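You operate a simulated robot arm through the tools that you are given. There is no shell and no other tool.

The job below is to be done with a simulated robot arm. You get a single attempt, and the scene is never put back.

Task
Put things in order on the top of the long table. At the end: the recipe card stands where the shaker (marked "POPPY") stood; the shaker from the top of the long table stands where the dough stood; the clear bottle two (marked "DETERGENT") stands where the recipe card stood; the dough from the top of the long table stands where the cream wrapped butter (marked "66 g") stood; the cream wrapped butter from the top of the long table is on the white plate; whatever was shut is shut again. Leave all else as you found it, and nothing knocked over.

Only the result counts: the job must be done as asked and must still hold three seconds after the hand-in. Knocking over, shifting, dropping, spilling or breaking anything else fails it.

Robot
A 7-joint arm with a two-finger parallel gripper, fixed in place. Base frame: the origin is on the floor under the middle of its stand, x ahead of it, y to its left, z up; the work surface is at about z = 0.87. Readings come in m, degrees, newtons and seconds.
With the tool pointing down near the work surface it reaches from about 0.1 to 0.64 m from the base axis. Its first joint turns from -66.0 to 66.0 degrees. Payload 1.57 kg.
The TCP is the grasp point between the finger pads, 0.03 m short of the fingertips. In the tool frame z runs along the fingers and y along their closing line. The gripper opens to 0.08 m. The fingers are 0.017 m wide and 0.012 m thick; the gripper's body (0.04 by 0.082 m) begins 0.08 m behind the TCP.
Orientation is that of the tool frame in the base frame, as [roll, pitch, yaw] about the fixed x, y, z axes, in that order (R = Rz(yaw) Ry(pitch) Rx(roll)). With the fingers straight down and closing along the base's y, the tool's x points along the base's -x, its y along +y and its z along -z.

Tools
- The arm moves only by the tool play_rows. Its argument "series" is text: rows parted by semicolons, each of 7 numbers parted by spaces: the shift along the tool's x, y, z in m, then the turn, a rotation vector about the tool's x, y, z in degrees, then the finger opening in m, from 0 to 0.08. In form: tx ty tz wx wy wz fingers; .... A call has 1 to 20 rows; each row is the pose to reach, as a shift and turn from the pose commanded when the call began, along the tool's axes at that moment. A row lasts 0.2 s, in which the tool goes at most 0.05 m and 8.6 degrees; a call with a longer step from one row to the next is refused whole, and so is a gripper value outside its range. Where a pose cannot be reached the arm comes as near as it can. A force on the tool above 40 N (or 10 N above the force at the start of the call, whichever is more), or a blocked arm, ends the call early, and 0.2 s more pass. The fingers move at their own pace (about 0.072 m/s each) and stop on an object; they squeeze with about 43 N. The grip force told is the motor's: it shows also when the fingers shut on nothing. Time passes only in rows, and 0.2 s behind the last, so rows that repeat a pose let the fingers close. It gives the time, the measured TCP pose, the force on the tool (base axes), the opening and the grip force at its end, in the units of the frame above (readings bear some noise), with the torque about the TCP (base axes, N m) and any sound that the robot's microphone picked up.
- Cameras (640 x 400 px; columns grow to the right, rows downward): "scene" is fixed at [0.0608, 0.4438, 1.4121]; the picture's right is [-0.69, -0.73, 0.00], its down [-0.49, 0.47, -0.73] and it looks along [0.53, -0.50, -0.68] (base axes); focal length 329 px, centre (320, 200). "wrist" rides on the gripper at [0.072, -0.007, -0.122] in the tool frame; the picture's right is [0.09, 1.00, 0.00], its down [-0.84, 0.08, -0.54] and it looks along [-0.54, 0.05, 0.84] (tool axes); focal length 238 px, centre (320, 200). There is no depth. A picture from a camera that has moved, and an enlarged one, comes with that camera's place and axes in the base frame and with its lens.
- snapshot(camera): a new picture of that camera. The clock stands still meanwhile.
- inspect(camera, box): a new picture of the part [left, top, right, bottom] of that camera's present view, enlarged. The clock stands still meanwhile.
- hand_in(): hands the job in; it is judged then, once.

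Nothing tells you positions but the pictures and the camera data. Unless the task says otherwise, let go and move clear before handing in.

The tools are called as a command line: name --argument value ..., lists and objects as JSON in quotes. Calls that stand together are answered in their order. play_rows: Moves the arm, as the interface text tells. Its arguments: {"type":"object","properties":{"series":{"type":"string"}},"required":["series"]} The other tools are called the same way: snapshot (camera) takes a picture; inspect (camera, box) takes an enlarged picture of a part of a camera's view; hand_in () hands the job in.

At the start:

```text
t: 0.0
tool_pos: [0.3601, 0.0646, 1.1118]
ee_rot: [-179.9, 0.0, -179.9]
contact_force: [0.5, 0.7, -0.2]
wrist_torque: [0.0, 0.02, -0.02]
grip_width: 0.08
grip_force: 0.1
```

scene: 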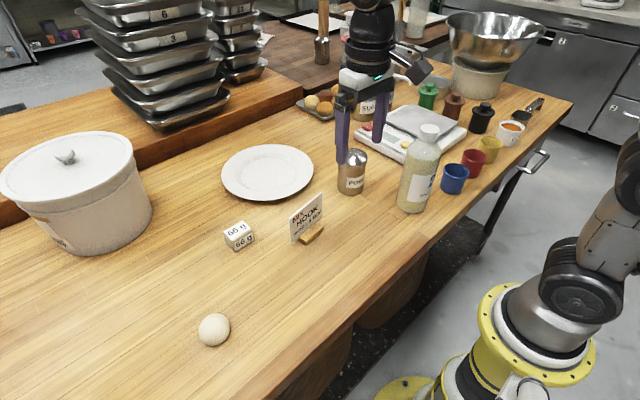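
wrist: 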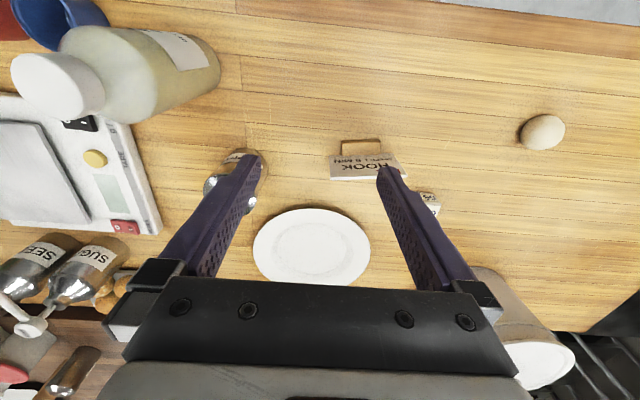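

I see the long table with the plate, wrapped butter, recipe card on a wooden stand, dough ball, POPPY shaker and a clear bottle near the scale and cups. I'll look closer at each before moving.

inspect --camera "scene" --box '[180, 130, 340, 260]'

inspect --camera "scene" --box '[320, 60, 480, 220]'

inspect --camera "scene" --box '[160, 220, 340, 360]'

inspect --camera "scene" --box '[400, 60, 560, 200]'

inspect --camera "wrist" --box '[180, 100, 460, 300]'

inspect --camera "wrist" --box '[0, 0, 260, 200]'

```text
3.08 times, centred on (260, 195) of scene
camera zoom: at [0.0608, 0.4438, 1.4121], right [-0.69, -0.73, 0.0], down [-0.49, 0.47, -0.73], along [0.53, -0.5, -0.68], focal length 1013 px, centre (505, 215)
```

zoom: 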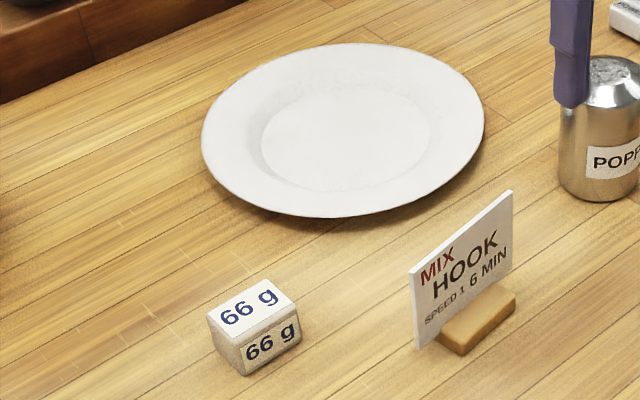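

```text
2.50 times, centred on (400, 140) of scene
camera zoom: at [0.0608, 0.4438, 1.4121], right [-0.69, -0.73, 0.0], down [-0.49, 0.47, -0.73], along [0.53, -0.5, -0.68], focal length 823 px, centre (120, 350)
```

zoom: 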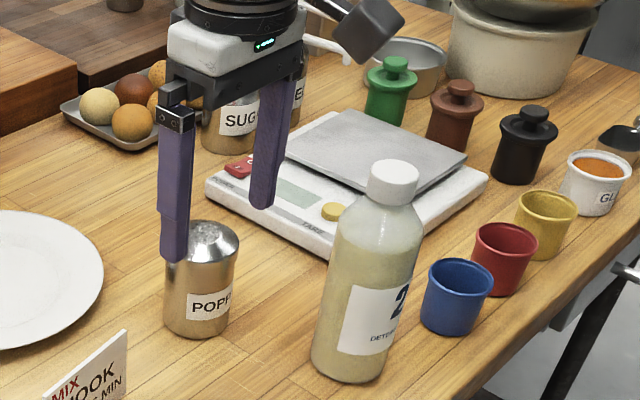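

```text
2.86 times, centred on (250, 290) of scene
camera zoom: at [0.0608, 0.4438, 1.4121], right [-0.69, -0.73, 0.0], down [-0.49, 0.47, -0.73], along [0.53, -0.5, -0.68], focal length 941 px, centre (520, -57)
```

zoom: 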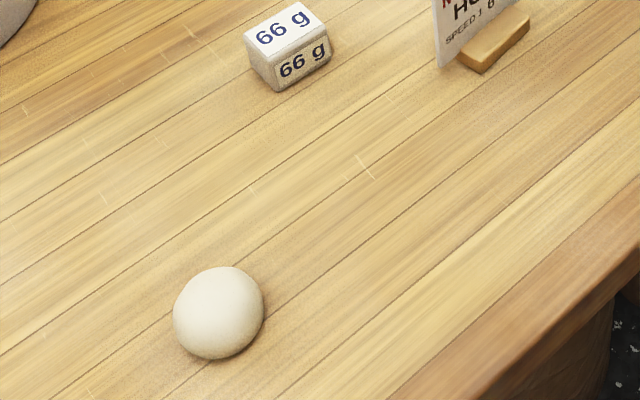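

```text
2.86 times, centred on (480, 130) of scene
camera zoom: at [0.0608, 0.4438, 1.4121], right [-0.69, -0.73, 0.0], down [-0.49, 0.47, -0.73], along [0.53, -0.5, -0.68], focal length 941 px, centre (-137, 400)
```

zoom: 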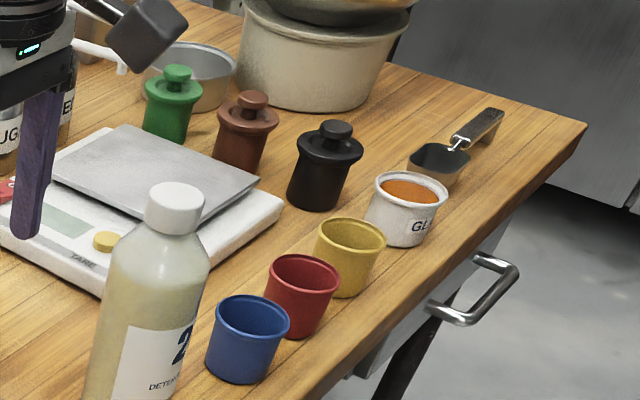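

```text
2.00 times, centred on (320, 200) of wrist
camera zoom: at [0.2882, 0.0588, 1.2329], right [-0.09, 1.0, 0.0], down [0.84, 0.08, 0.54], along [0.54, 0.05, -0.84], focal length 477 px, centre (320, 200)
```

zoom: 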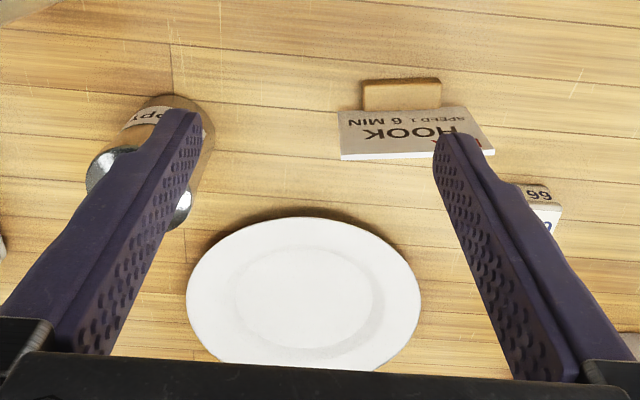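

```text
2.00 times, centred on (130, 100) of wrist
camera zoom: at [0.2882, 0.0588, 1.2329], right [-0.09, 1.0, 0.0], down [0.84, 0.08, 0.54], along [0.54, 0.05, -0.84], focal length 477 px, centre (700, 400)
```

zoom: 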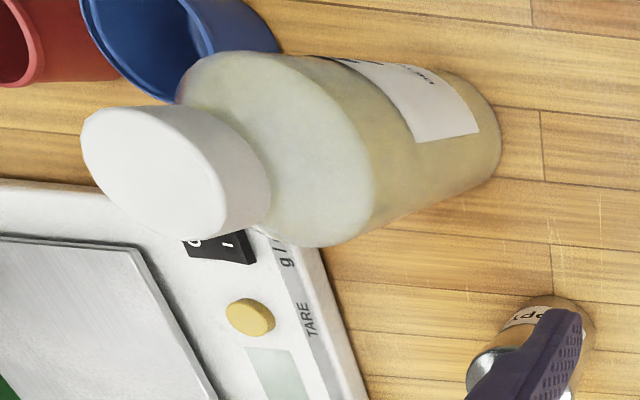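

The butter lies near (0.51, 0.26), the card near (0.43, 0.13), the dough near (0.36, 0.40), the shaker near (0.47, -0.05), the bottle near (0.32, -0.11) and the plate near (0.64, 0.08). I'll work in the order butter, dough, shaker, card, bottle so that each place is free in time, starting with a hover over the butter.

play_rows --series "-0.025 0.032 0.013 0 0 0 0.08; -0.05 0.064 0.027 0 0 0 0.08; -0.075 0.096 0.04 0 0 0 0.08; -0.1 0.128 0.053 0 0 0 0.08; -0.125 0.16 0.067 0 0 0 0.08; -0.15 0.191 0.08 0 0 0 0.08; -0.15 0.191 0.08 0 0 0 0.08"

snapshot --camera "wrist"

snapshot --camera "scene"

```text
t: 1.6
tool_pos: [0.5071, 0.2557, 1.0322]
ee_rot: [-180.0, 0.0, -180.0]
contact_force: [1.2, 1.0, 0.3]
wrist_torque: [-0.01, 0.0, 0.03]
grip_width: 0.0799
grip_force: 0.1
```

```text
taken
camera wrist: at [0.4359, 0.2494, 1.1531], right [-0.09, 1.0, 0.0], down [0.84, 0.08, 0.54], along [0.54, 0.05, -0.84], focal length 238 px, centre (320, 200)
```

wrist: 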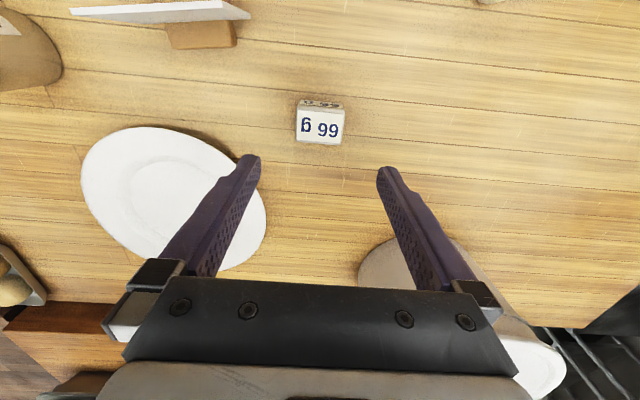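

```text
taken
```

scene: 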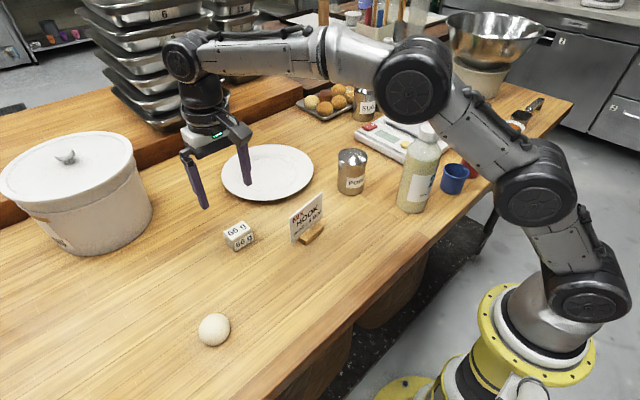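

The butter sits almost exactly under the tool and the plate is ahead to the right. I'll zoom in on the butter to check its angle before going down.

inspect --camera "wrist" --box '[270, 80, 370, 160]'

inspect --camera "wrist" --box '[60, 0, 280, 140]'

inspect --camera "scene" --box '[210, 180, 340, 270]'

inspect --camera "scene" --box '[320, 100, 480, 220]'

```text
5.00 times, centred on (320, 120) of wrist
camera zoom: at [0.4359, 0.2494, 1.1531], right [-0.09, 1.0, 0.0], down [0.84, 0.08, 0.54], along [0.54, 0.05, -0.84], focal length 1192 px, centre (320, 600)
```

zoom: 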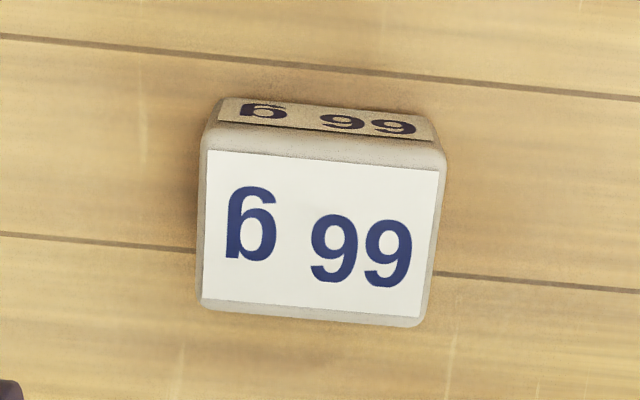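

```text
2.86 times, centred on (170, 70) of wrist
camera zoom: at [0.4359, 0.2494, 1.1531], right [-0.09, 1.0, 0.0], down [0.84, 0.08, 0.54], along [0.54, 0.05, -0.84], focal length 681 px, centre (749, 571)
```

zoom: 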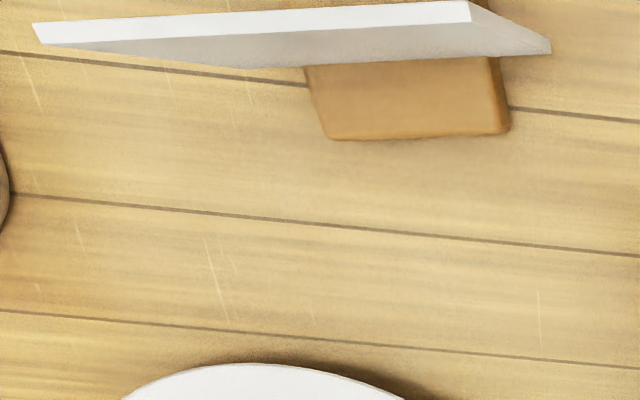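

```text
4.44 times, centred on (275, 225) of scene
camera zoom: at [0.0609, 0.4438, 1.4121], right [-0.69, -0.73, 0.0], down [-0.49, 0.47, -0.73], along [0.53, -0.5, -0.68], focal length 1463 px, centre (520, 89)
```

zoom: 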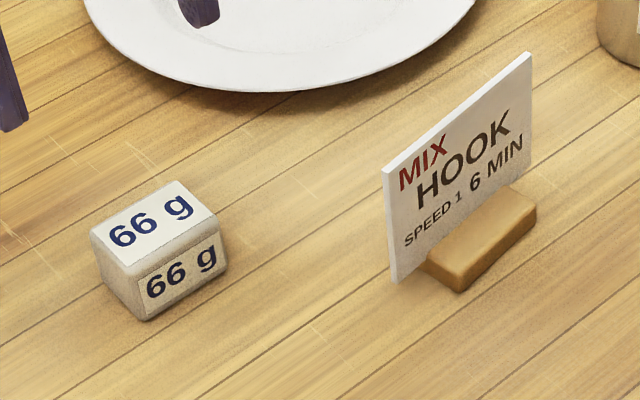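

```text
3.33 times, centred on (400, 160) of scene
camera zoom: at [0.0609, 0.4438, 1.4121], right [-0.69, -0.73, 0.0], down [-0.49, 0.47, -0.73], along [0.53, -0.5, -0.68], focal length 1097 px, centre (53, 333)
```

zoom: 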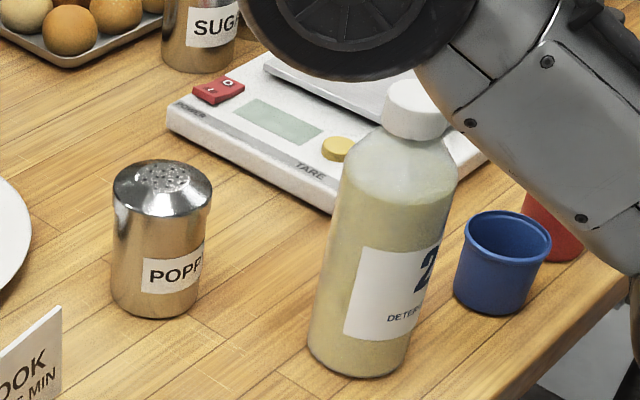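

The butter's sides run along the base axes and its middle is under the tool, so I'll go straight down, close gently on it and read the grip.

play_rows --series "0 0 0.045 0 0 0 0.08; 0 0 0.085 0 0 0 0.08; 0 0 0.11 0 0 0 0.08; 0 0 0.122 0 0 0 0.08; 0 0 0.126 0 0 0 0.08; 0 0 0.126 0 0 0 0.08; 0 0 0.126 0 0 0 0.06; 0 0 0.126 0 0 0 0.045; 0 0 0.126 0 0 0 0.045; 0 0 0.126 0 0 0 0.045"

snapshot --camera "wrist"

```text
t: 3.8
tool_pos: [0.5098, 0.2551, 0.9055]
ee_rot: [179.9, -0.1, -179.9]
contact_force: [0.6, -0.8, 0.1]
wrist_torque: [0.02, 0.01, 0.0]
grip_width: 0.0488
grip_force: 43.1
```

```text
taken
camera wrist: at [0.438, 0.2487, 1.027], right [-0.09, 1.0, 0.0], down [0.84, 0.08, 0.54], along [0.54, 0.05, -0.84], focal length 238 px, centre (320, 200)
```

wrist: 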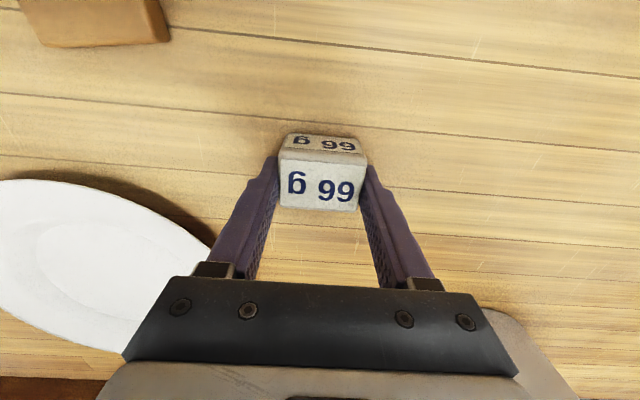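

The butter is held, 49 mm wide, at about (0.508, 0.255), which I note as the dough's future place. I'll lift it and carry it to above the plate.

play_rows --series "0 0 -0.02 0 0 0 0.045; 0 0 -0.06 0 0 0 0.045; 0 0 -0.09 0 0 0 0.045; -0.02 -0.036 -0.09 0 0 0 0.045; -0.04 -0.072 -0.09 0 0 0 0.045; -0.06 -0.108 -0.09 0 0 0 0.045; -0.08 -0.144 -0.09 0 0 0 0.045; -0.1 -0.18 -0.09 0 0 0 0.045; -0.1 -0.18 -0.09 0 0 0 0.045; -0.1 -0.18 -0.09 0 0 0 0.045"

snapshot --camera "wrist"

snapshot --camera "scene"

```text
t: 6.0
tool_pos: [0.6092, 0.075, 0.9935]
ee_rot: [-179.9, 0.1, 180.0]
contact_force: [0.9, 0.3, -0.9]
wrist_torque: [0.03, -0.02, 0.0]
grip_width: 0.0453
grip_force: 0.0
```

```text
taken
camera wrist: at [0.5379, 0.0689, 1.1154], right [-0.09, 1.0, 0.0], down [0.84, 0.08, 0.54], along [0.54, 0.05, -0.84], focal length 238 px, centre (320, 200)
```

wrist: 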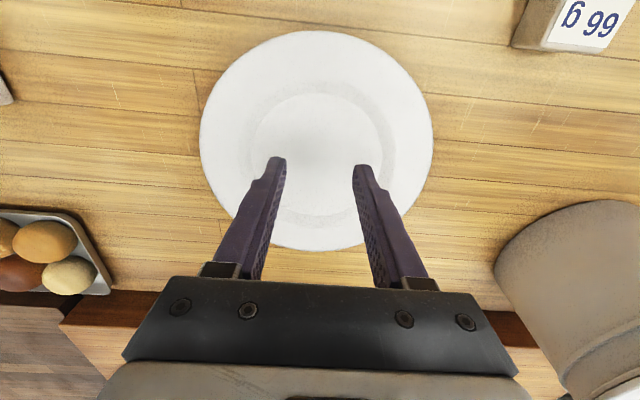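

```text
taken
```

scene: 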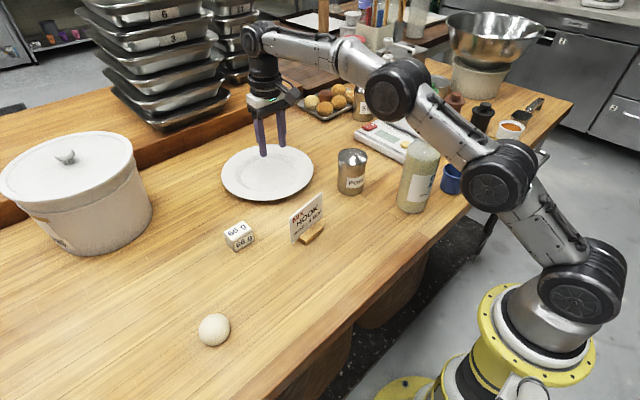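

The fingers came away empty: the butter slipped out and seems to have stayed in its place. I'll check that it is still upright and where it stands.

inspect --camera "scene" --box '[210, 180, 340, 270]'

inspect --camera "wrist" --box '[480, 0, 640, 100]'

inspect --camera "wrist" --box '[180, 20, 460, 270]'

```text
4.44 times, centred on (275, 225) of scene
camera zoom: at [0.0609, 0.4437, 1.4121], right [-0.69, -0.73, 0.0], down [-0.49, 0.47, -0.73], along [0.53, -0.5, -0.68], focal length 1463 px, centre (520, 89)
```

zoom: 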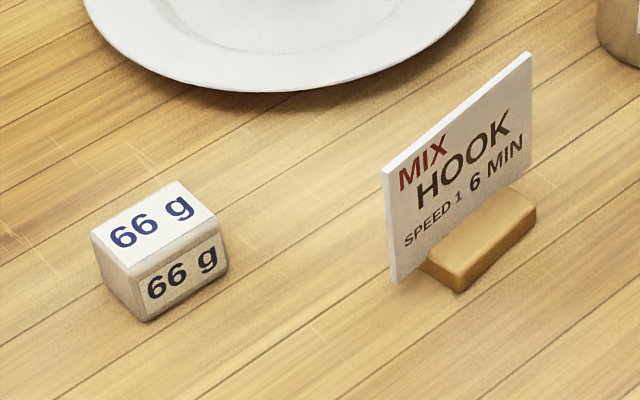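

```text
4.00 times, centred on (560, 50) of wrist
camera zoom: at [0.5379, 0.0689, 1.1154], right [-0.09, 1.0, 0.0], down [0.84, 0.08, 0.54], along [0.54, 0.05, -0.84], focal length 953 px, centre (-640, 800)
```

zoom: 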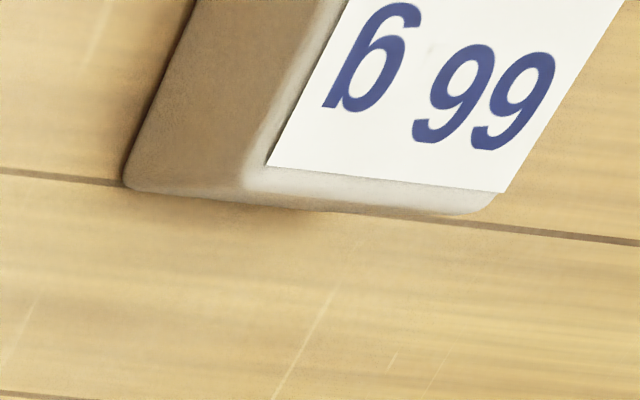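

```text
1.60 times, centred on (320, 145) of wrist
camera zoom: at [0.5379, 0.0689, 1.1154], right [-0.09, 1.0, 0.0], down [0.84, 0.08, 0.54], along [0.54, 0.05, -0.84], focal length 381 px, centre (320, 288)
```

zoom: 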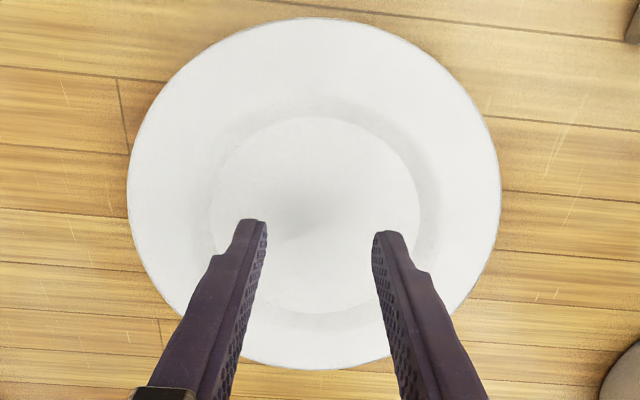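

The butter is unmoved and upright, and the plate's middle is near (0.628, 0.075). I'll go back to the butter and grip it again with the full squeeze, lifting only a little at first.

play_rows --series "0.02 0.036 0 0 0 0 0.06; 0.04 0.072 0 0 0 0 0.08; 0.06 0.108 0 0 0 0 0.08; 0.08 0.144 0 0 0 0 0.08; 0.103 0.179 0 0 0 0 0.08; 0.103 0.179 0 0 0 0 0.08; 0.103 0.179 0.04 0 0 0 0.08; 0.103 0.179 0.075 0 0 0 0.08; 0.103 0.179 0.09 0 0 0 0.08; 0.103 0.179 0.093 0 0 0 0.08; 0.103 0.179 0.093 0 0 0 0.08; 0.103 0.179 0.093 0 0 0 0; 0.103 0.179 0.093 0 0 0 0; 0.103 0.179 0.093 0 0 0 0; 0.103 0.179 0.093 0 0 0 0; 0.103 0.179 0.091 0 0 0 0; 0.103 0.179 0.088 0 0 0 0; 0.103 0.179 0.083 0 0 0 0; 0.103 0.179 0.078 0 0 0 0; 0.103 0.179 0.078 0 0 0 0"

snapshot --camera "wrist"

```text
t: 10.2
tool_pos: [0.5069, 0.2564, 0.9179]
ee_rot: [-179.9, 0.0, 180.0]
contact_force: [0.0, -1.1, -0.4]
wrist_torque: [0.03, 0.0, 0.01]
grip_width: 0.0493
grip_force: 42.8
```

```text
taken
camera wrist: at [0.4351, 0.2487, 1.0392], right [-0.09, 1.0, 0.0], down [0.84, 0.08, 0.54], along [0.54, 0.05, -0.84], focal length 238 px, centre (320, 200)
```

wrist: 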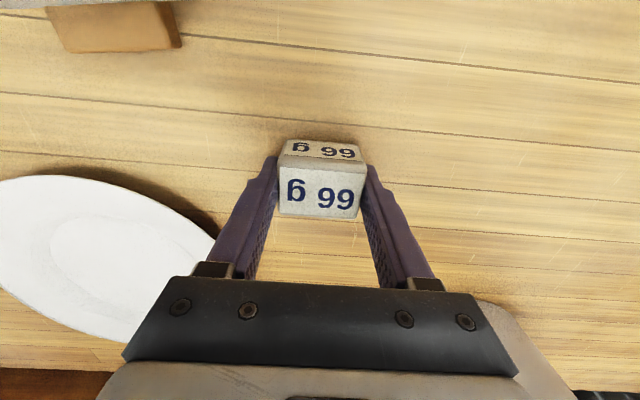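

The butter seems to have come up with the fingers this time, so I'll keep lifting slowly and check.

play_rows --series "0 0 -0.005 0 0 0 0; 0 0 -0.012 0 0 0 0; 0 0 -0.02 0 0 0 0; 0 0 -0.03 0 0 0 0; 0 0 -0.042 0 0 0 0; 0 0 -0.055 0 0 0 0; 0 0 -0.068 0 0 0 0; 0 0 -0.078 0 0 0 0; 0 0 -0.078 0 0 0 0"

snapshot --camera "wrist"

snapshot --camera "scene"

```text
t: 12.2
tool_pos: [0.5059, 0.2552, 0.995]
ee_rot: [179.9, 0.0, -180.0]
contact_force: [-0.7, -0.7, -0.7]
wrist_torque: [0.03, 0.0, 0.0]
grip_width: 0.0494
grip_force: 42.9
```

```text
taken
camera wrist: at [0.4357, 0.2488, 1.1163], right [-0.09, 1.0, 0.0], down [0.84, 0.08, 0.54], along [0.54, 0.05, -0.84], focal length 238 px, centre (320, 200)
```

wrist: 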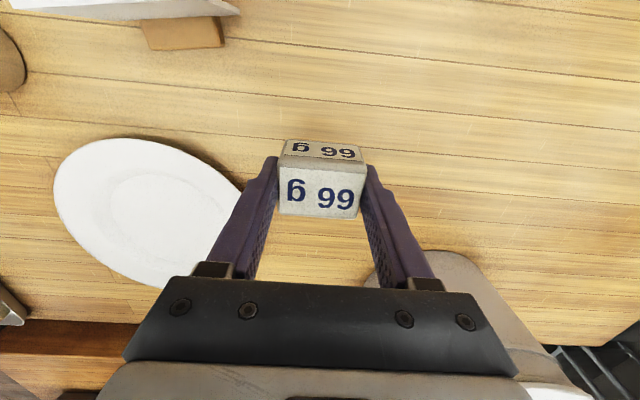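

```text
taken
```

scene: 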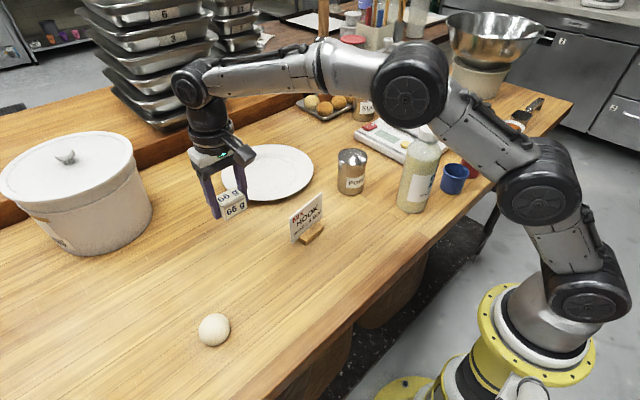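

The butter is firmly held now. I'll carry it slowly to above the plate's well and stop a little above it.

play_rows --series "-0.005 -0.009 0 0 0 0 0; -0.016 -0.027 0 0 0 0 0; -0.029 -0.05 0 0 0 0 0; -0.044 -0.076 0 0 0 0 0; -0.059 -0.101 0 0 0 0 0; -0.073 -0.126 0 0 0 0 0; -0.087 -0.149 0 0 0 0 0; -0.098 -0.168 0 0 0 0 0; -0.105 -0.179 0 0 0 0 0; -0.105 -0.18 0 0 0 0 0; -0.105 -0.18 0.015 0 0 0 0; -0.105 -0.18 0.035 0 0 0 0; -0.105 -0.18 0.055 0 0 0 0; -0.105 -0.18 0.065 0 0 0 0; -0.105 -0.18 0.07 0 0 0 0; -0.105 -0.18 0.07 0 0 0 0"

snapshot --camera "wrist"

inspect --camera "scene" --box '[200, 100, 360, 220]'

```text
t: 15.6
tool_pos: [0.611, 0.0742, 0.9241]
ee_rot: [180.0, 0.0, 179.9]
contact_force: [0.2, -0.3, -1.0]
wrist_torque: [0.0, 0.0, 0.04]
grip_width: 0.0492
grip_force: 42.6
```

```text
taken
camera wrist: at [0.5397, 0.0684, 1.046], right [-0.09, 1.0, 0.0], down [0.84, 0.08, 0.54], along [0.54, 0.05, -0.84], focal length 238 px, centre (320, 200)
```

wrist: 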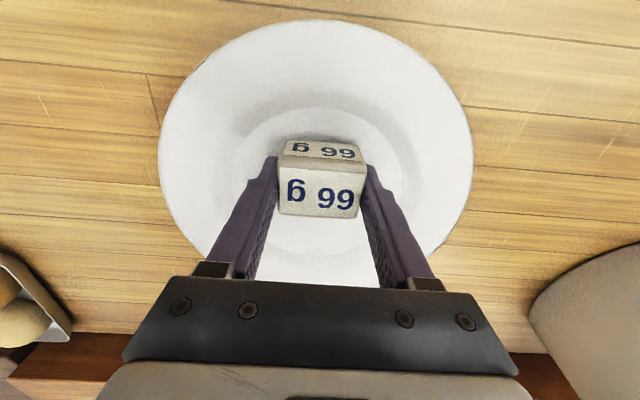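

```text
3.33 times, centred on (280, 160) of scene
camera zoom: at [0.0609, 0.4438, 1.4121], right [-0.69, -0.73, 0.0], down [-0.49, 0.47, -0.73], along [0.53, -0.5, -0.68], focal length 1097 px, centre (453, 333)
```

zoom: 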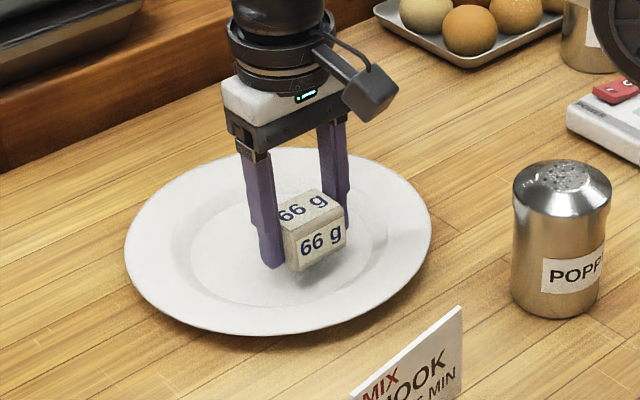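

The butter hangs over the flat of the plate. I'll lower it in small steps, watching the force for contact.

play_rows --series "0 0 0.003 0 0 0 0; 0 0 0.006 0 0 0 0; 0 0 0.009 0 0 0 0; 0 0 0.011 0 0 0 0; 0 0 0.011 0 0 0 0"

inspect --camera "scene" --box '[240, 130, 320, 190]'

```text
t: 16.8
tool_pos: [0.6128, 0.0736, 0.9144]
ee_rot: [-180.0, 0.0, -180.0]
contact_force: [0.9, -0.3, -1.2]
wrist_torque: [0.02, 0.03, -0.02]
grip_width: 0.049
grip_force: 42.8
```

```text
6.67 times, centred on (280, 160) of scene
camera zoom: at [0.0609, 0.4438, 1.4121], right [-0.69, -0.73, 0.0], down [-0.49, 0.47, -0.73], along [0.53, -0.5, -0.68], focal length 2195 px, centre (587, 467)
```

zoom: 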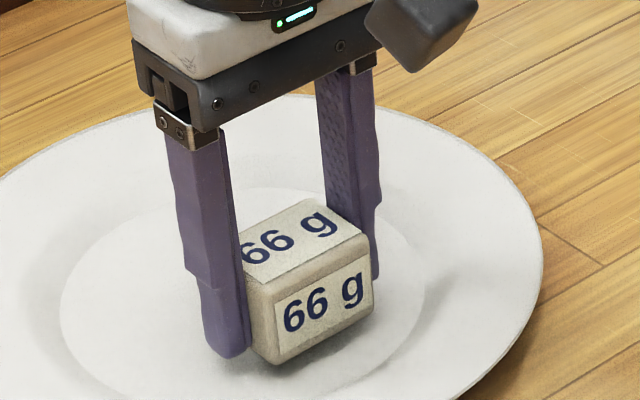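

Still a few millimetres above the plate, so I'll go on lowering in small steps.

play_rows --series "0 0 0.002 0 0 0 0; 0 0 0.004 0 0 0 0; 0 0 0.004 0 0 0 0"

inspect --camera "scene" --box '[240, 130, 320, 190]'

```text
t: 17.6
tool_pos: [0.6123, 0.0745, 0.9113]
ee_rot: [-180.0, 0.0, 179.9]
contact_force: [0.1, 0.2, -0.8]
wrist_torque: [0.01, -0.01, -0.01]
grip_width: 0.0494
grip_force: 43.2
```

```text
6.67 times, centred on (280, 160) of scene
camera zoom: at [0.0609, 0.4438, 1.4121], right [-0.69, -0.73, 0.0], down [-0.49, 0.47, -0.73], along [0.53, -0.5, -0.68], focal length 2195 px, centre (587, 467)
```

zoom: 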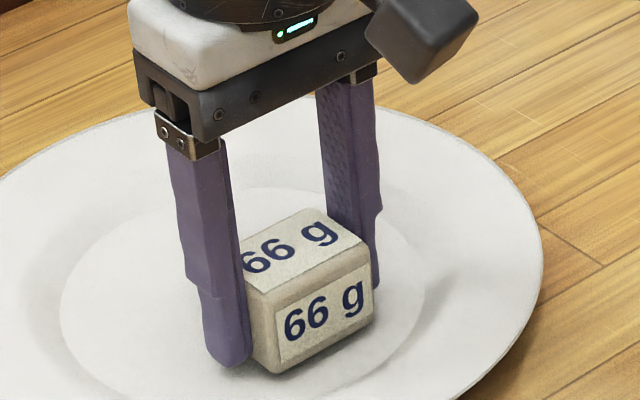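

The butter is very near the plate; two more millimetre-size steps.

play_rows --series "0 0 0.0015 0 0 0 0; 0 0 0.003 0 0 0 0; 0 0 0.003 0 0 0 0"

inspect --camera "scene" --box '[240, 130, 320, 190]'

```text
t: 18.4
tool_pos: [0.6117, 0.0739, 0.9076]
ee_rot: [-180.0, 0.0, -180.0]
contact_force: [-0.6, 0.7, -0.7]
wrist_torque: [0.02, 0.02, -0.01]
grip_width: 0.0493
grip_force: 42.5
```

```text
6.67 times, centred on (280, 160) of scene
camera zoom: at [0.0609, 0.4438, 1.4121], right [-0.69, -0.73, 0.0], down [-0.49, 0.47, -0.73], along [0.53, -0.5, -0.68], focal length 2195 px, centre (587, 467)
```

zoom: 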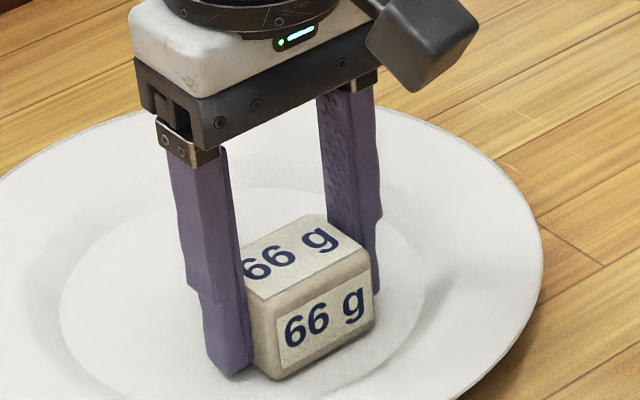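

No contact force yet; I'll continue two millimetres more.

play_rows --series "0 0 0.001 0 0 0 0; 0 0 0.002 0 0 0 0; 0 0 0.002 0 0 0 0"

inspect --camera "scene" --box '[240, 130, 320, 190]'

```text
t: 19.2
tool_pos: [0.6124, 0.0751, 0.9072]
ee_rot: [180.0, 0.0, 180.0]
contact_force: [-1.1, -1.1, 4.7]
wrist_torque: [-0.02, 0.06, 0.01]
grip_width: 0.0493
grip_force: 43.3
```

```text
6.67 times, centred on (280, 160) of scene
camera zoom: at [0.0607, 0.4437, 1.4121], right [-0.69, -0.73, 0.0], down [-0.49, 0.47, -0.73], along [0.53, -0.5, -0.68], focal length 2195 px, centre (587, 467)
```

zoom: 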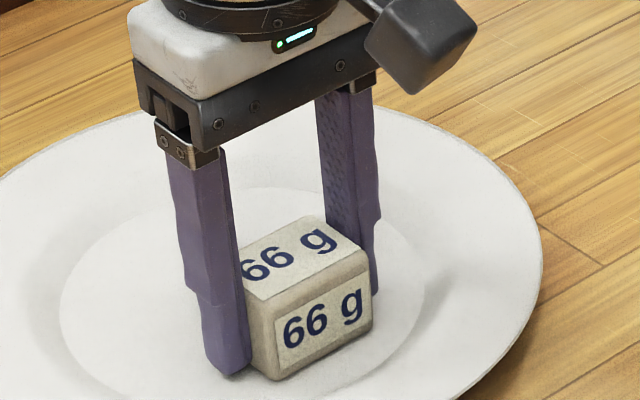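

Contact is felt at 4.7 N, so the butter rests on the plate. I'll open the fingers, rise straight up, and look.

play_rows --series "0 0 -0.0005 0 0 0 0.06; 0 0 -0.0005 0 0 0 0.066; 0 0 -0.0005 0 0 0 0.066; 0 0 -0.01 0 0 0 0.066; 0 0 -0.03 0 0 0 0.066; 0 0 -0.06 0 0 0 0.07; 0 0 -0.1 0 0 0 0.08; 0 0 -0.13 0 0 0 0.08; 0 0 -0.13 0 0 0 0.08"

snapshot --camera "wrist"

snapshot --camera "scene"

```text
t: 21.2
tool_pos: [0.6095, 0.0767, 1.0377]
ee_rot: [-180.0, 0.0, 180.0]
contact_force: [0.2, -0.7, 0.5]
wrist_torque: [0.0, -0.02, -0.01]
grip_width: 0.0801
grip_force: 0.0
```

```text
taken
camera wrist: at [0.539, 0.0707, 1.1589], right [-0.09, 1.0, 0.0], down [0.84, 0.08, 0.54], along [0.54, 0.05, -0.84], focal length 238 px, centre (320, 200)
```

wrist: 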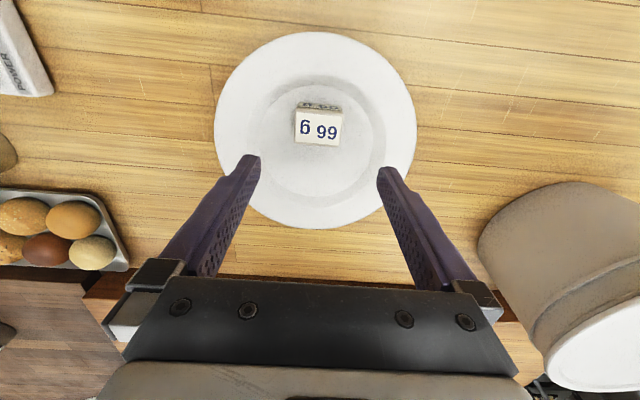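

```text
taken
```

scene: 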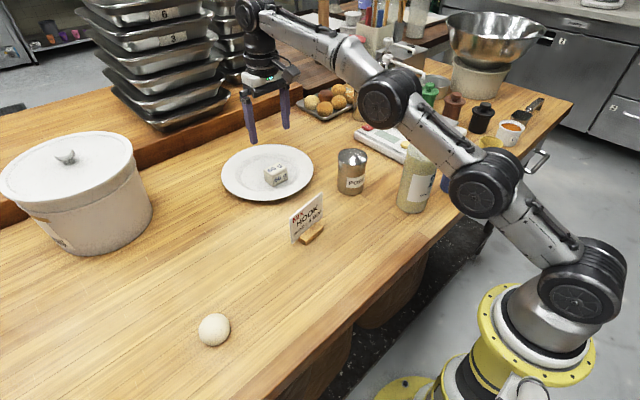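

The butter stands on the plate. Next I'll hover over the dough to measure its shape and place.

play_rows --series "0.015 0.019 0 0 0 0 0.08; 0.045 0.057 0 0 0 0 0.08; 0.075 0.095 0 0 0 0 0.08; 0.105 0.133 0 0 0 0 0.08; 0.135 0.171 0 0 0 0 0.08; 0.165 0.209 0 0 0 0 0.08; 0.195 0.247 0 0 0 0 0.08; 0.22 0.28 0 0 0 0 0.08; 0.245 0.312 0 0 0 0 0.08; 0.253 0.322 0 0 0 0 0.08; 0.253 0.322 0 0 0 0 0.08; 0.253 0.322 0 0 0 0 0.08"

snapshot --camera "wrist"

inspect --camera "scene" --box '[180, 290, 260, 360]'

```text
t: 23.8
tool_pos: [0.3597, 0.3989, 1.0345]
ee_rot: [-179.9, 0.0, -180.0]
contact_force: [0.6, -0.5, 0.2]
wrist_torque: [0.02, 0.06, 0.01]
grip_width: 0.0799
grip_force: 0.1
```

```text
taken
camera wrist: at [0.2869, 0.3916, 1.1556], right [-0.09, 1.0, 0.0], down [0.84, 0.08, 0.54], along [0.54, 0.05, -0.84], focal length 238 px, centre (320, 200)
```

wrist: 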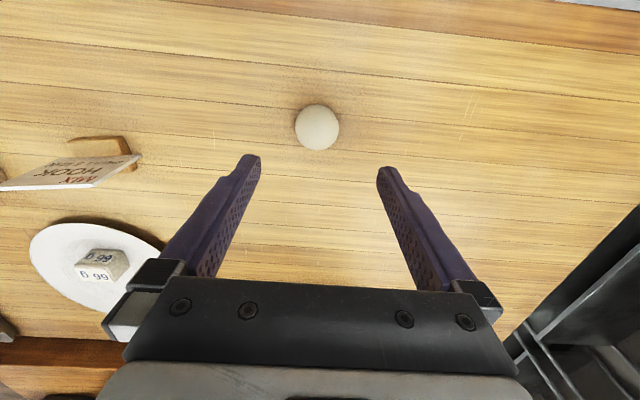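

```text
5.71 times, centred on (220, 325) of scene
camera zoom: at [0.0608, 0.4438, 1.4121], right [-0.69, -0.73, 0.0], down [-0.49, 0.47, -0.73], along [0.53, -0.5, -0.68], focal length 1881 px, centre (891, -514)
```

zoom: 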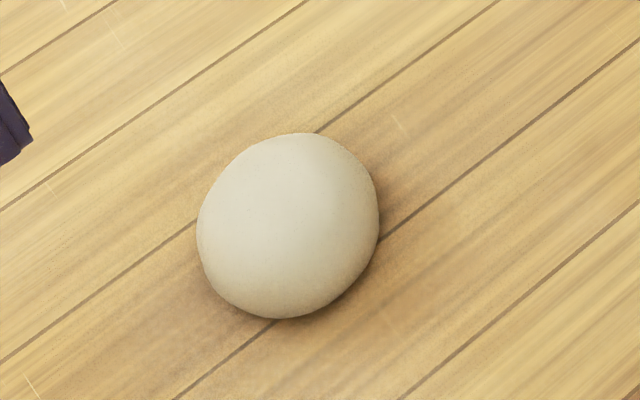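

inspect --camera "wrist" --box '[280, 90, 360, 160]'

```text
5.71 times, centred on (320, 125) of wrist
camera zoom: at [0.2869, 0.3916, 1.1556], right [-0.09, 1.0, 0.0], down [0.84, 0.08, 0.54], along [0.54, 0.05, -0.84], focal length 1362 px, centre (320, 629)
```

zoom: 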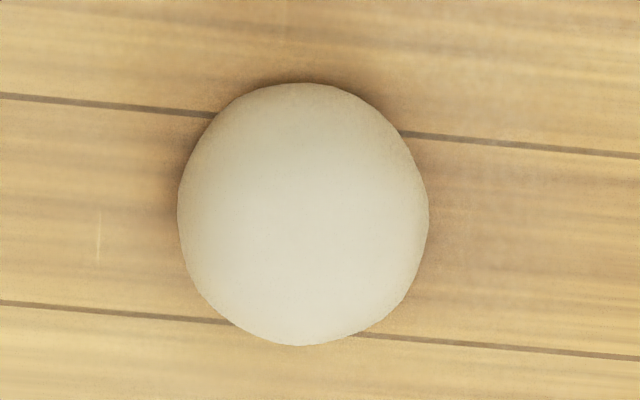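

The dough is a ball about 49 mm across centred near (0.361, 0.396), which I note as the shaker's future place. I'll go down, close on it, and lift slowly a little.

play_rows --series "-0.002 -0.001 0.04 0 0 0 0.08; -0.002 -0.001 0.08 0 0 0 0.08; -0.002 -0.001 0.11 0 0 0 0.08; -0.002 -0.001 0.126 0 0 0 0.08; -0.002 -0.001 0.132 0 0 0 0.08; -0.002 -0.001 0.133 0 0 0 0.08; -0.002 -0.001 0.133 0 0 0 0.065; -0.002 -0.001 0.133 0 0 0 0.055; -0.002 -0.001 0.133 0 0 0 0.048; -0.002 -0.001 0.133 0 0 0 0.04; -0.002 -0.001 0.133 0 0 0 0.03; -0.002 -0.001 0.133 0 0 0 0; -0.002 -0.001 0.133 0 0 0 0"

snapshot --camera "wrist"

```text
t: 26.6
tool_pos: [0.3601, 0.3961, 0.9041]
ee_rot: [-180.0, 0.1, -179.9]
contact_force: [-1.0, 0.3, 1.1]
wrist_torque: [0.0, 0.03, 0.0]
grip_width: 0.0486
grip_force: 13.8
```

```text
taken
camera wrist: at [0.2895, 0.3898, 1.0247], right [-0.09, 1.0, 0.0], down [0.84, 0.08, 0.54], along [0.54, 0.05, -0.84], focal length 238 px, centre (320, 200)
```

wrist: 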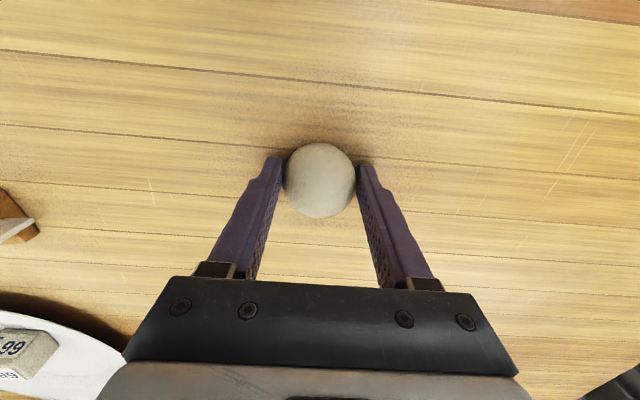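

The fingers hold the dough at 48.6 mm with a softer force. I'll lift it slowly and check that it comes along.

play_rows --series "0 0 -0.002 0 0 0 0; 0 0 -0.005 0 0 0 0; 0 0 -0.01 0 0 0 0; 0 0 -0.016 0 0 0 0; 0 0 -0.024 0 0 0 0; 0 0 -0.034 0 0 0 0; 0 0 -0.044 0 0 0 0; 0 0 -0.052 0 0 0 0; 0 0 -0.057 0 0 0 0; 0 0 -0.06 0 0 0 0; 0 0 -0.06 0 0 0 0"

snapshot --camera "wrist"

inspect --camera "scene" --box '[140, 200, 300, 360]'

```text
t: 29.0
tool_pos: [0.3612, 0.3955, 0.9637]
ee_rot: [180.0, 0.0, -179.9]
contact_force: [0.6, 0.4, -0.2]
wrist_torque: [0.0, -0.06, 0.0]
grip_width: 0.0484
grip_force: 14.0
```

```text
taken
camera wrist: at [0.2895, 0.3892, 1.0843], right [-0.09, 1.0, 0.0], down [0.84, 0.08, 0.54], along [0.54, 0.05, -0.84], focal length 238 px, centre (320, 200)
```

wrist: 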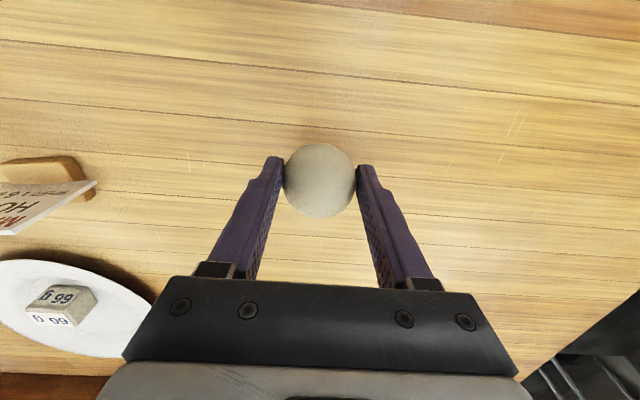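

```text
2.50 times, centred on (220, 280) of scene
camera zoom: at [0.0609, 0.4438, 1.4121], right [-0.69, -0.73, 0.0], down [-0.49, 0.47, -0.73], along [0.53, -0.5, -0.68], focal length 823 px, centre (570, 0)
```

zoom: 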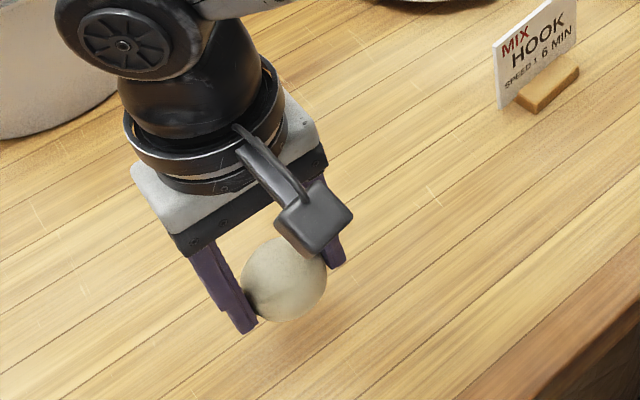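

The dough is in hand. I'll carry it gently to the butter's former place at (0.507, 0.2555) and lower it almost to the table.

play_rows --series "-0.004 -0.004 0 0 0 0 0; -0.014 -0.0135 0 0 0 0 0; -0.028 -0.027 0 0 0 0 0; -0.045 -0.043 0 0 0 0 0; -0.063 -0.0605 0 0 0 0 0; -0.081 -0.078 0 0 0 0 0; -0.099 -0.095 0 0 0 0 0; -0.116 -0.111 0 0 0 0 0; -0.131 -0.126 0 0 0 0 0; -0.141 -0.136 0 0 0 0 0; -0.146 -0.1405 0 0 0 0 0; -0.146 -0.1405 0 0 0 0 0; -0.146 -0.1405 0.01 0 0 0 0; -0.146 -0.1405 0.025 0 0 0 0; -0.146 -0.1405 0.04 0 0 0 0; -0.146 -0.1405 0.05 0 0 0 0; -0.146 -0.1405 0.055 0 0 0 0; -0.146 -0.1405 0.057 0 0 0 0; -0.146 -0.1405 0.057 0 0 0 0"

snapshot --camera "wrist"

inspect --camera "scene" --box '[200, 190, 280, 250]'

```text
t: 33.0
tool_pos: [0.5064, 0.2554, 0.9042]
ee_rot: [179.9, 0.0, 179.9]
contact_force: [-0.9, 0.7, -0.6]
wrist_torque: [0.0, 0.01, -0.03]
grip_width: 0.0482
grip_force: 14.1
```

```text
taken
camera wrist: at [0.4353, 0.2486, 1.0263], right [-0.09, 1.0, 0.0], down [0.84, 0.08, 0.54], along [0.54, 0.05, -0.84], focal length 238 px, centre (320, 200)
```

wrist: 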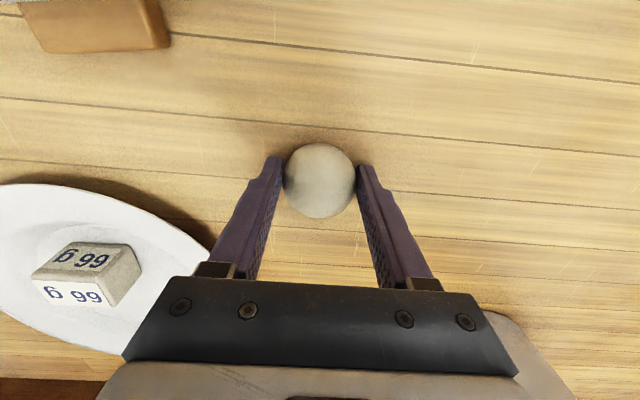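

```text
6.67 times, centred on (240, 220) of scene
camera zoom: at [0.0609, 0.4438, 1.4121], right [-0.69, -0.73, 0.0], down [-0.49, 0.47, -0.73], along [0.53, -0.5, -0.68], focal length 2195 px, centre (853, 67)
```

zoom: 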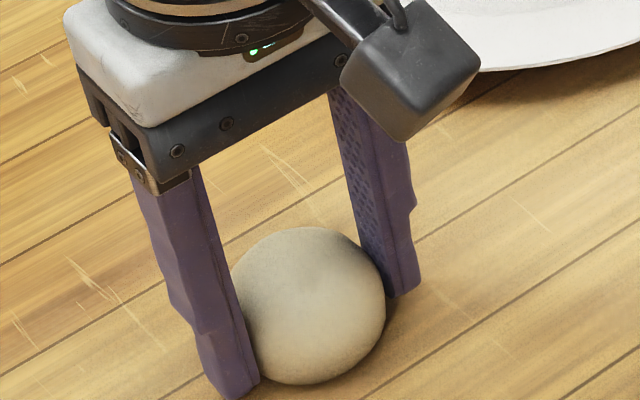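

The dough is about 3 mm above the table. I'll lower it in fine steps to touch, then open slowly.

play_rows --series "0 0 0.001 0 0 0 0; 0 0 0.002 0 0 0 0; 0 0 0.003 0 0 0 0; 0 0 0.003 0 0 0 0"

```text
t: 34.0
tool_pos: [0.507, 0.2548, 0.9038]
ee_rot: [179.9, 0.2, -179.9]
contact_force: [0.5, -2.2, 6.6]
wrist_torque: [-0.08, 0.02, 0.03]
grip_width: 0.0484
grip_force: 13.7
```

Contact is felt at 6.6 N. I'll ease up half a millimetre, open slowly, and rise straight.

play_rows --series "0 0 -0.0007 0 0 0 0.02; 0 0 -0.0007 0 0 0 0.046; 0 0 -0.0007 0 0 0 0.05; 0 0 -0.0007 0 0 0 0.056; 0 0 -0.0007 0 0 0 0.064; 0 0 -0.0007 0 0 0 0.074; 0 0 -0.0007 0 0 0 0.08; 0 0 -0.0007 0 0 0 0.08; 0 0 -0.01 0 0 0 0.08; 0 0 -0.03 0 0 0 0.08; 0 0 -0.06 0 0 0 0.08; 0 0 -0.1 0 0 0 0.08; 0 0 -0.13 0 0 0 0.08; 0 0 -0.13 0 0 0 0.08"

snapshot --camera "wrist"

snapshot --camera "scene"

```text
t: 37.0
tool_pos: [0.5069, 0.256, 1.032]
ee_rot: [-180.0, 0.0, -180.0]
contact_force: [0.5, -0.8, 0.9]
wrist_torque: [0.01, 0.0, 0.01]
grip_width: 0.0797
grip_force: 0.1
```

```text
taken
camera wrist: at [0.4358, 0.2504, 1.1533], right [-0.09, 1.0, 0.0], down [0.84, 0.08, 0.54], along [0.54, 0.05, -0.84], focal length 238 px, centre (320, 200)
```

wrist: 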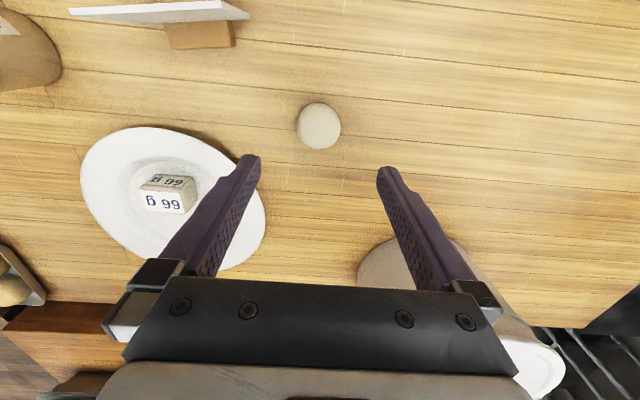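

```text
taken
```

scene: 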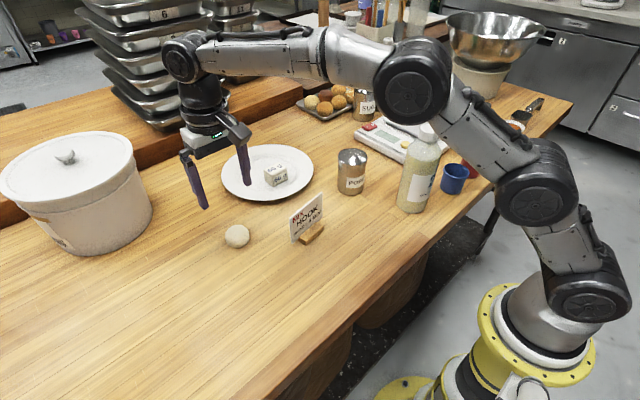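

The dough rests in the butter's old place. Next I'll rise a little and hover over the POPPY shaker to measure it.

play_rows --series "0 0 -0.025 0 0 0 0.08; 0.002 -0.02 -0.047 0 0 0 0.08; 0.008 -0.06 -0.047 0 0 0 0.08; 0.014 -0.105 -0.047 0 0 0 0.08; 0.02 -0.15 -0.047 0 0 0 0.08; 0.025 -0.195 -0.047 0 0 0 0.08; 0.031 -0.24 -0.047 0 0 0 0.08; 0.036 -0.28 -0.047 0 0 0 0.08; 0.039 -0.3075 -0.047 0 0 0 0.08; 0.039 -0.3075 -0.047 0 0 0 0.08; 0.039 -0.3075 -0.047 0 0 0 0.08"

snapshot --camera "wrist"

inspect --camera "scene" --box '[320, 100, 480, 220]'

```text
t: 39.4
tool_pos: [0.4682, -0.0507, 1.0795]
ee_rot: [-179.9, 0.0, 180.0]
contact_force: [-0.1, -0.1, -0.1]
wrist_torque: [-0.02, -0.04, 0.01]
grip_width: 0.0802
grip_force: 0.0
```

```text
taken
camera wrist: at [0.3956, -0.0577, 1.2007], right [-0.09, 1.0, 0.0], down [0.84, 0.08, 0.54], along [0.54, 0.05, -0.84], focal length 238 px, centre (320, 200)
```

wrist: 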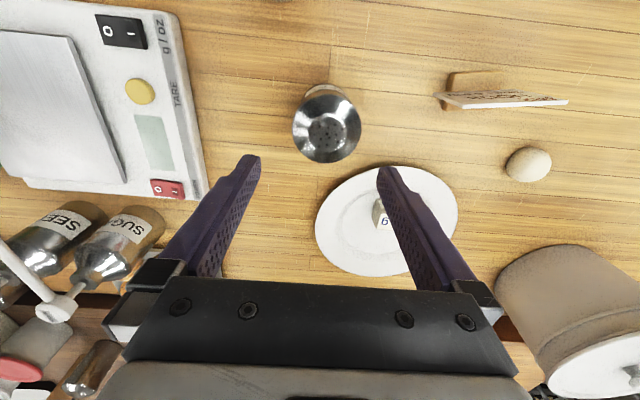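

```text
3.33 times, centred on (400, 160) of scene
camera zoom: at [0.0609, 0.4438, 1.4121], right [-0.69, -0.73, 0.0], down [-0.49, 0.47, -0.73], along [0.53, -0.5, -0.68], focal length 1097 px, centre (53, 333)
```

zoom: 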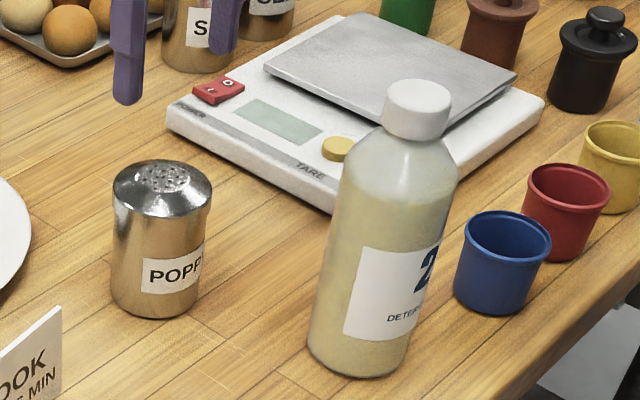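

inspect --camera "wrist" --box '[270, 70, 390, 170]'

```text
4.00 times, centred on (330, 120) of wrist
camera zoom: at [0.3956, -0.0577, 1.2007], right [-0.09, 1.0, 0.0], down [0.84, 0.08, 0.54], along [0.54, 0.05, -0.84], focal length 953 px, centre (280, 520)
```

zoom: 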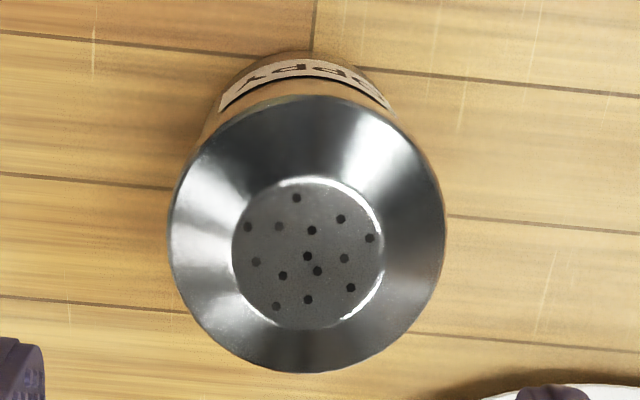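

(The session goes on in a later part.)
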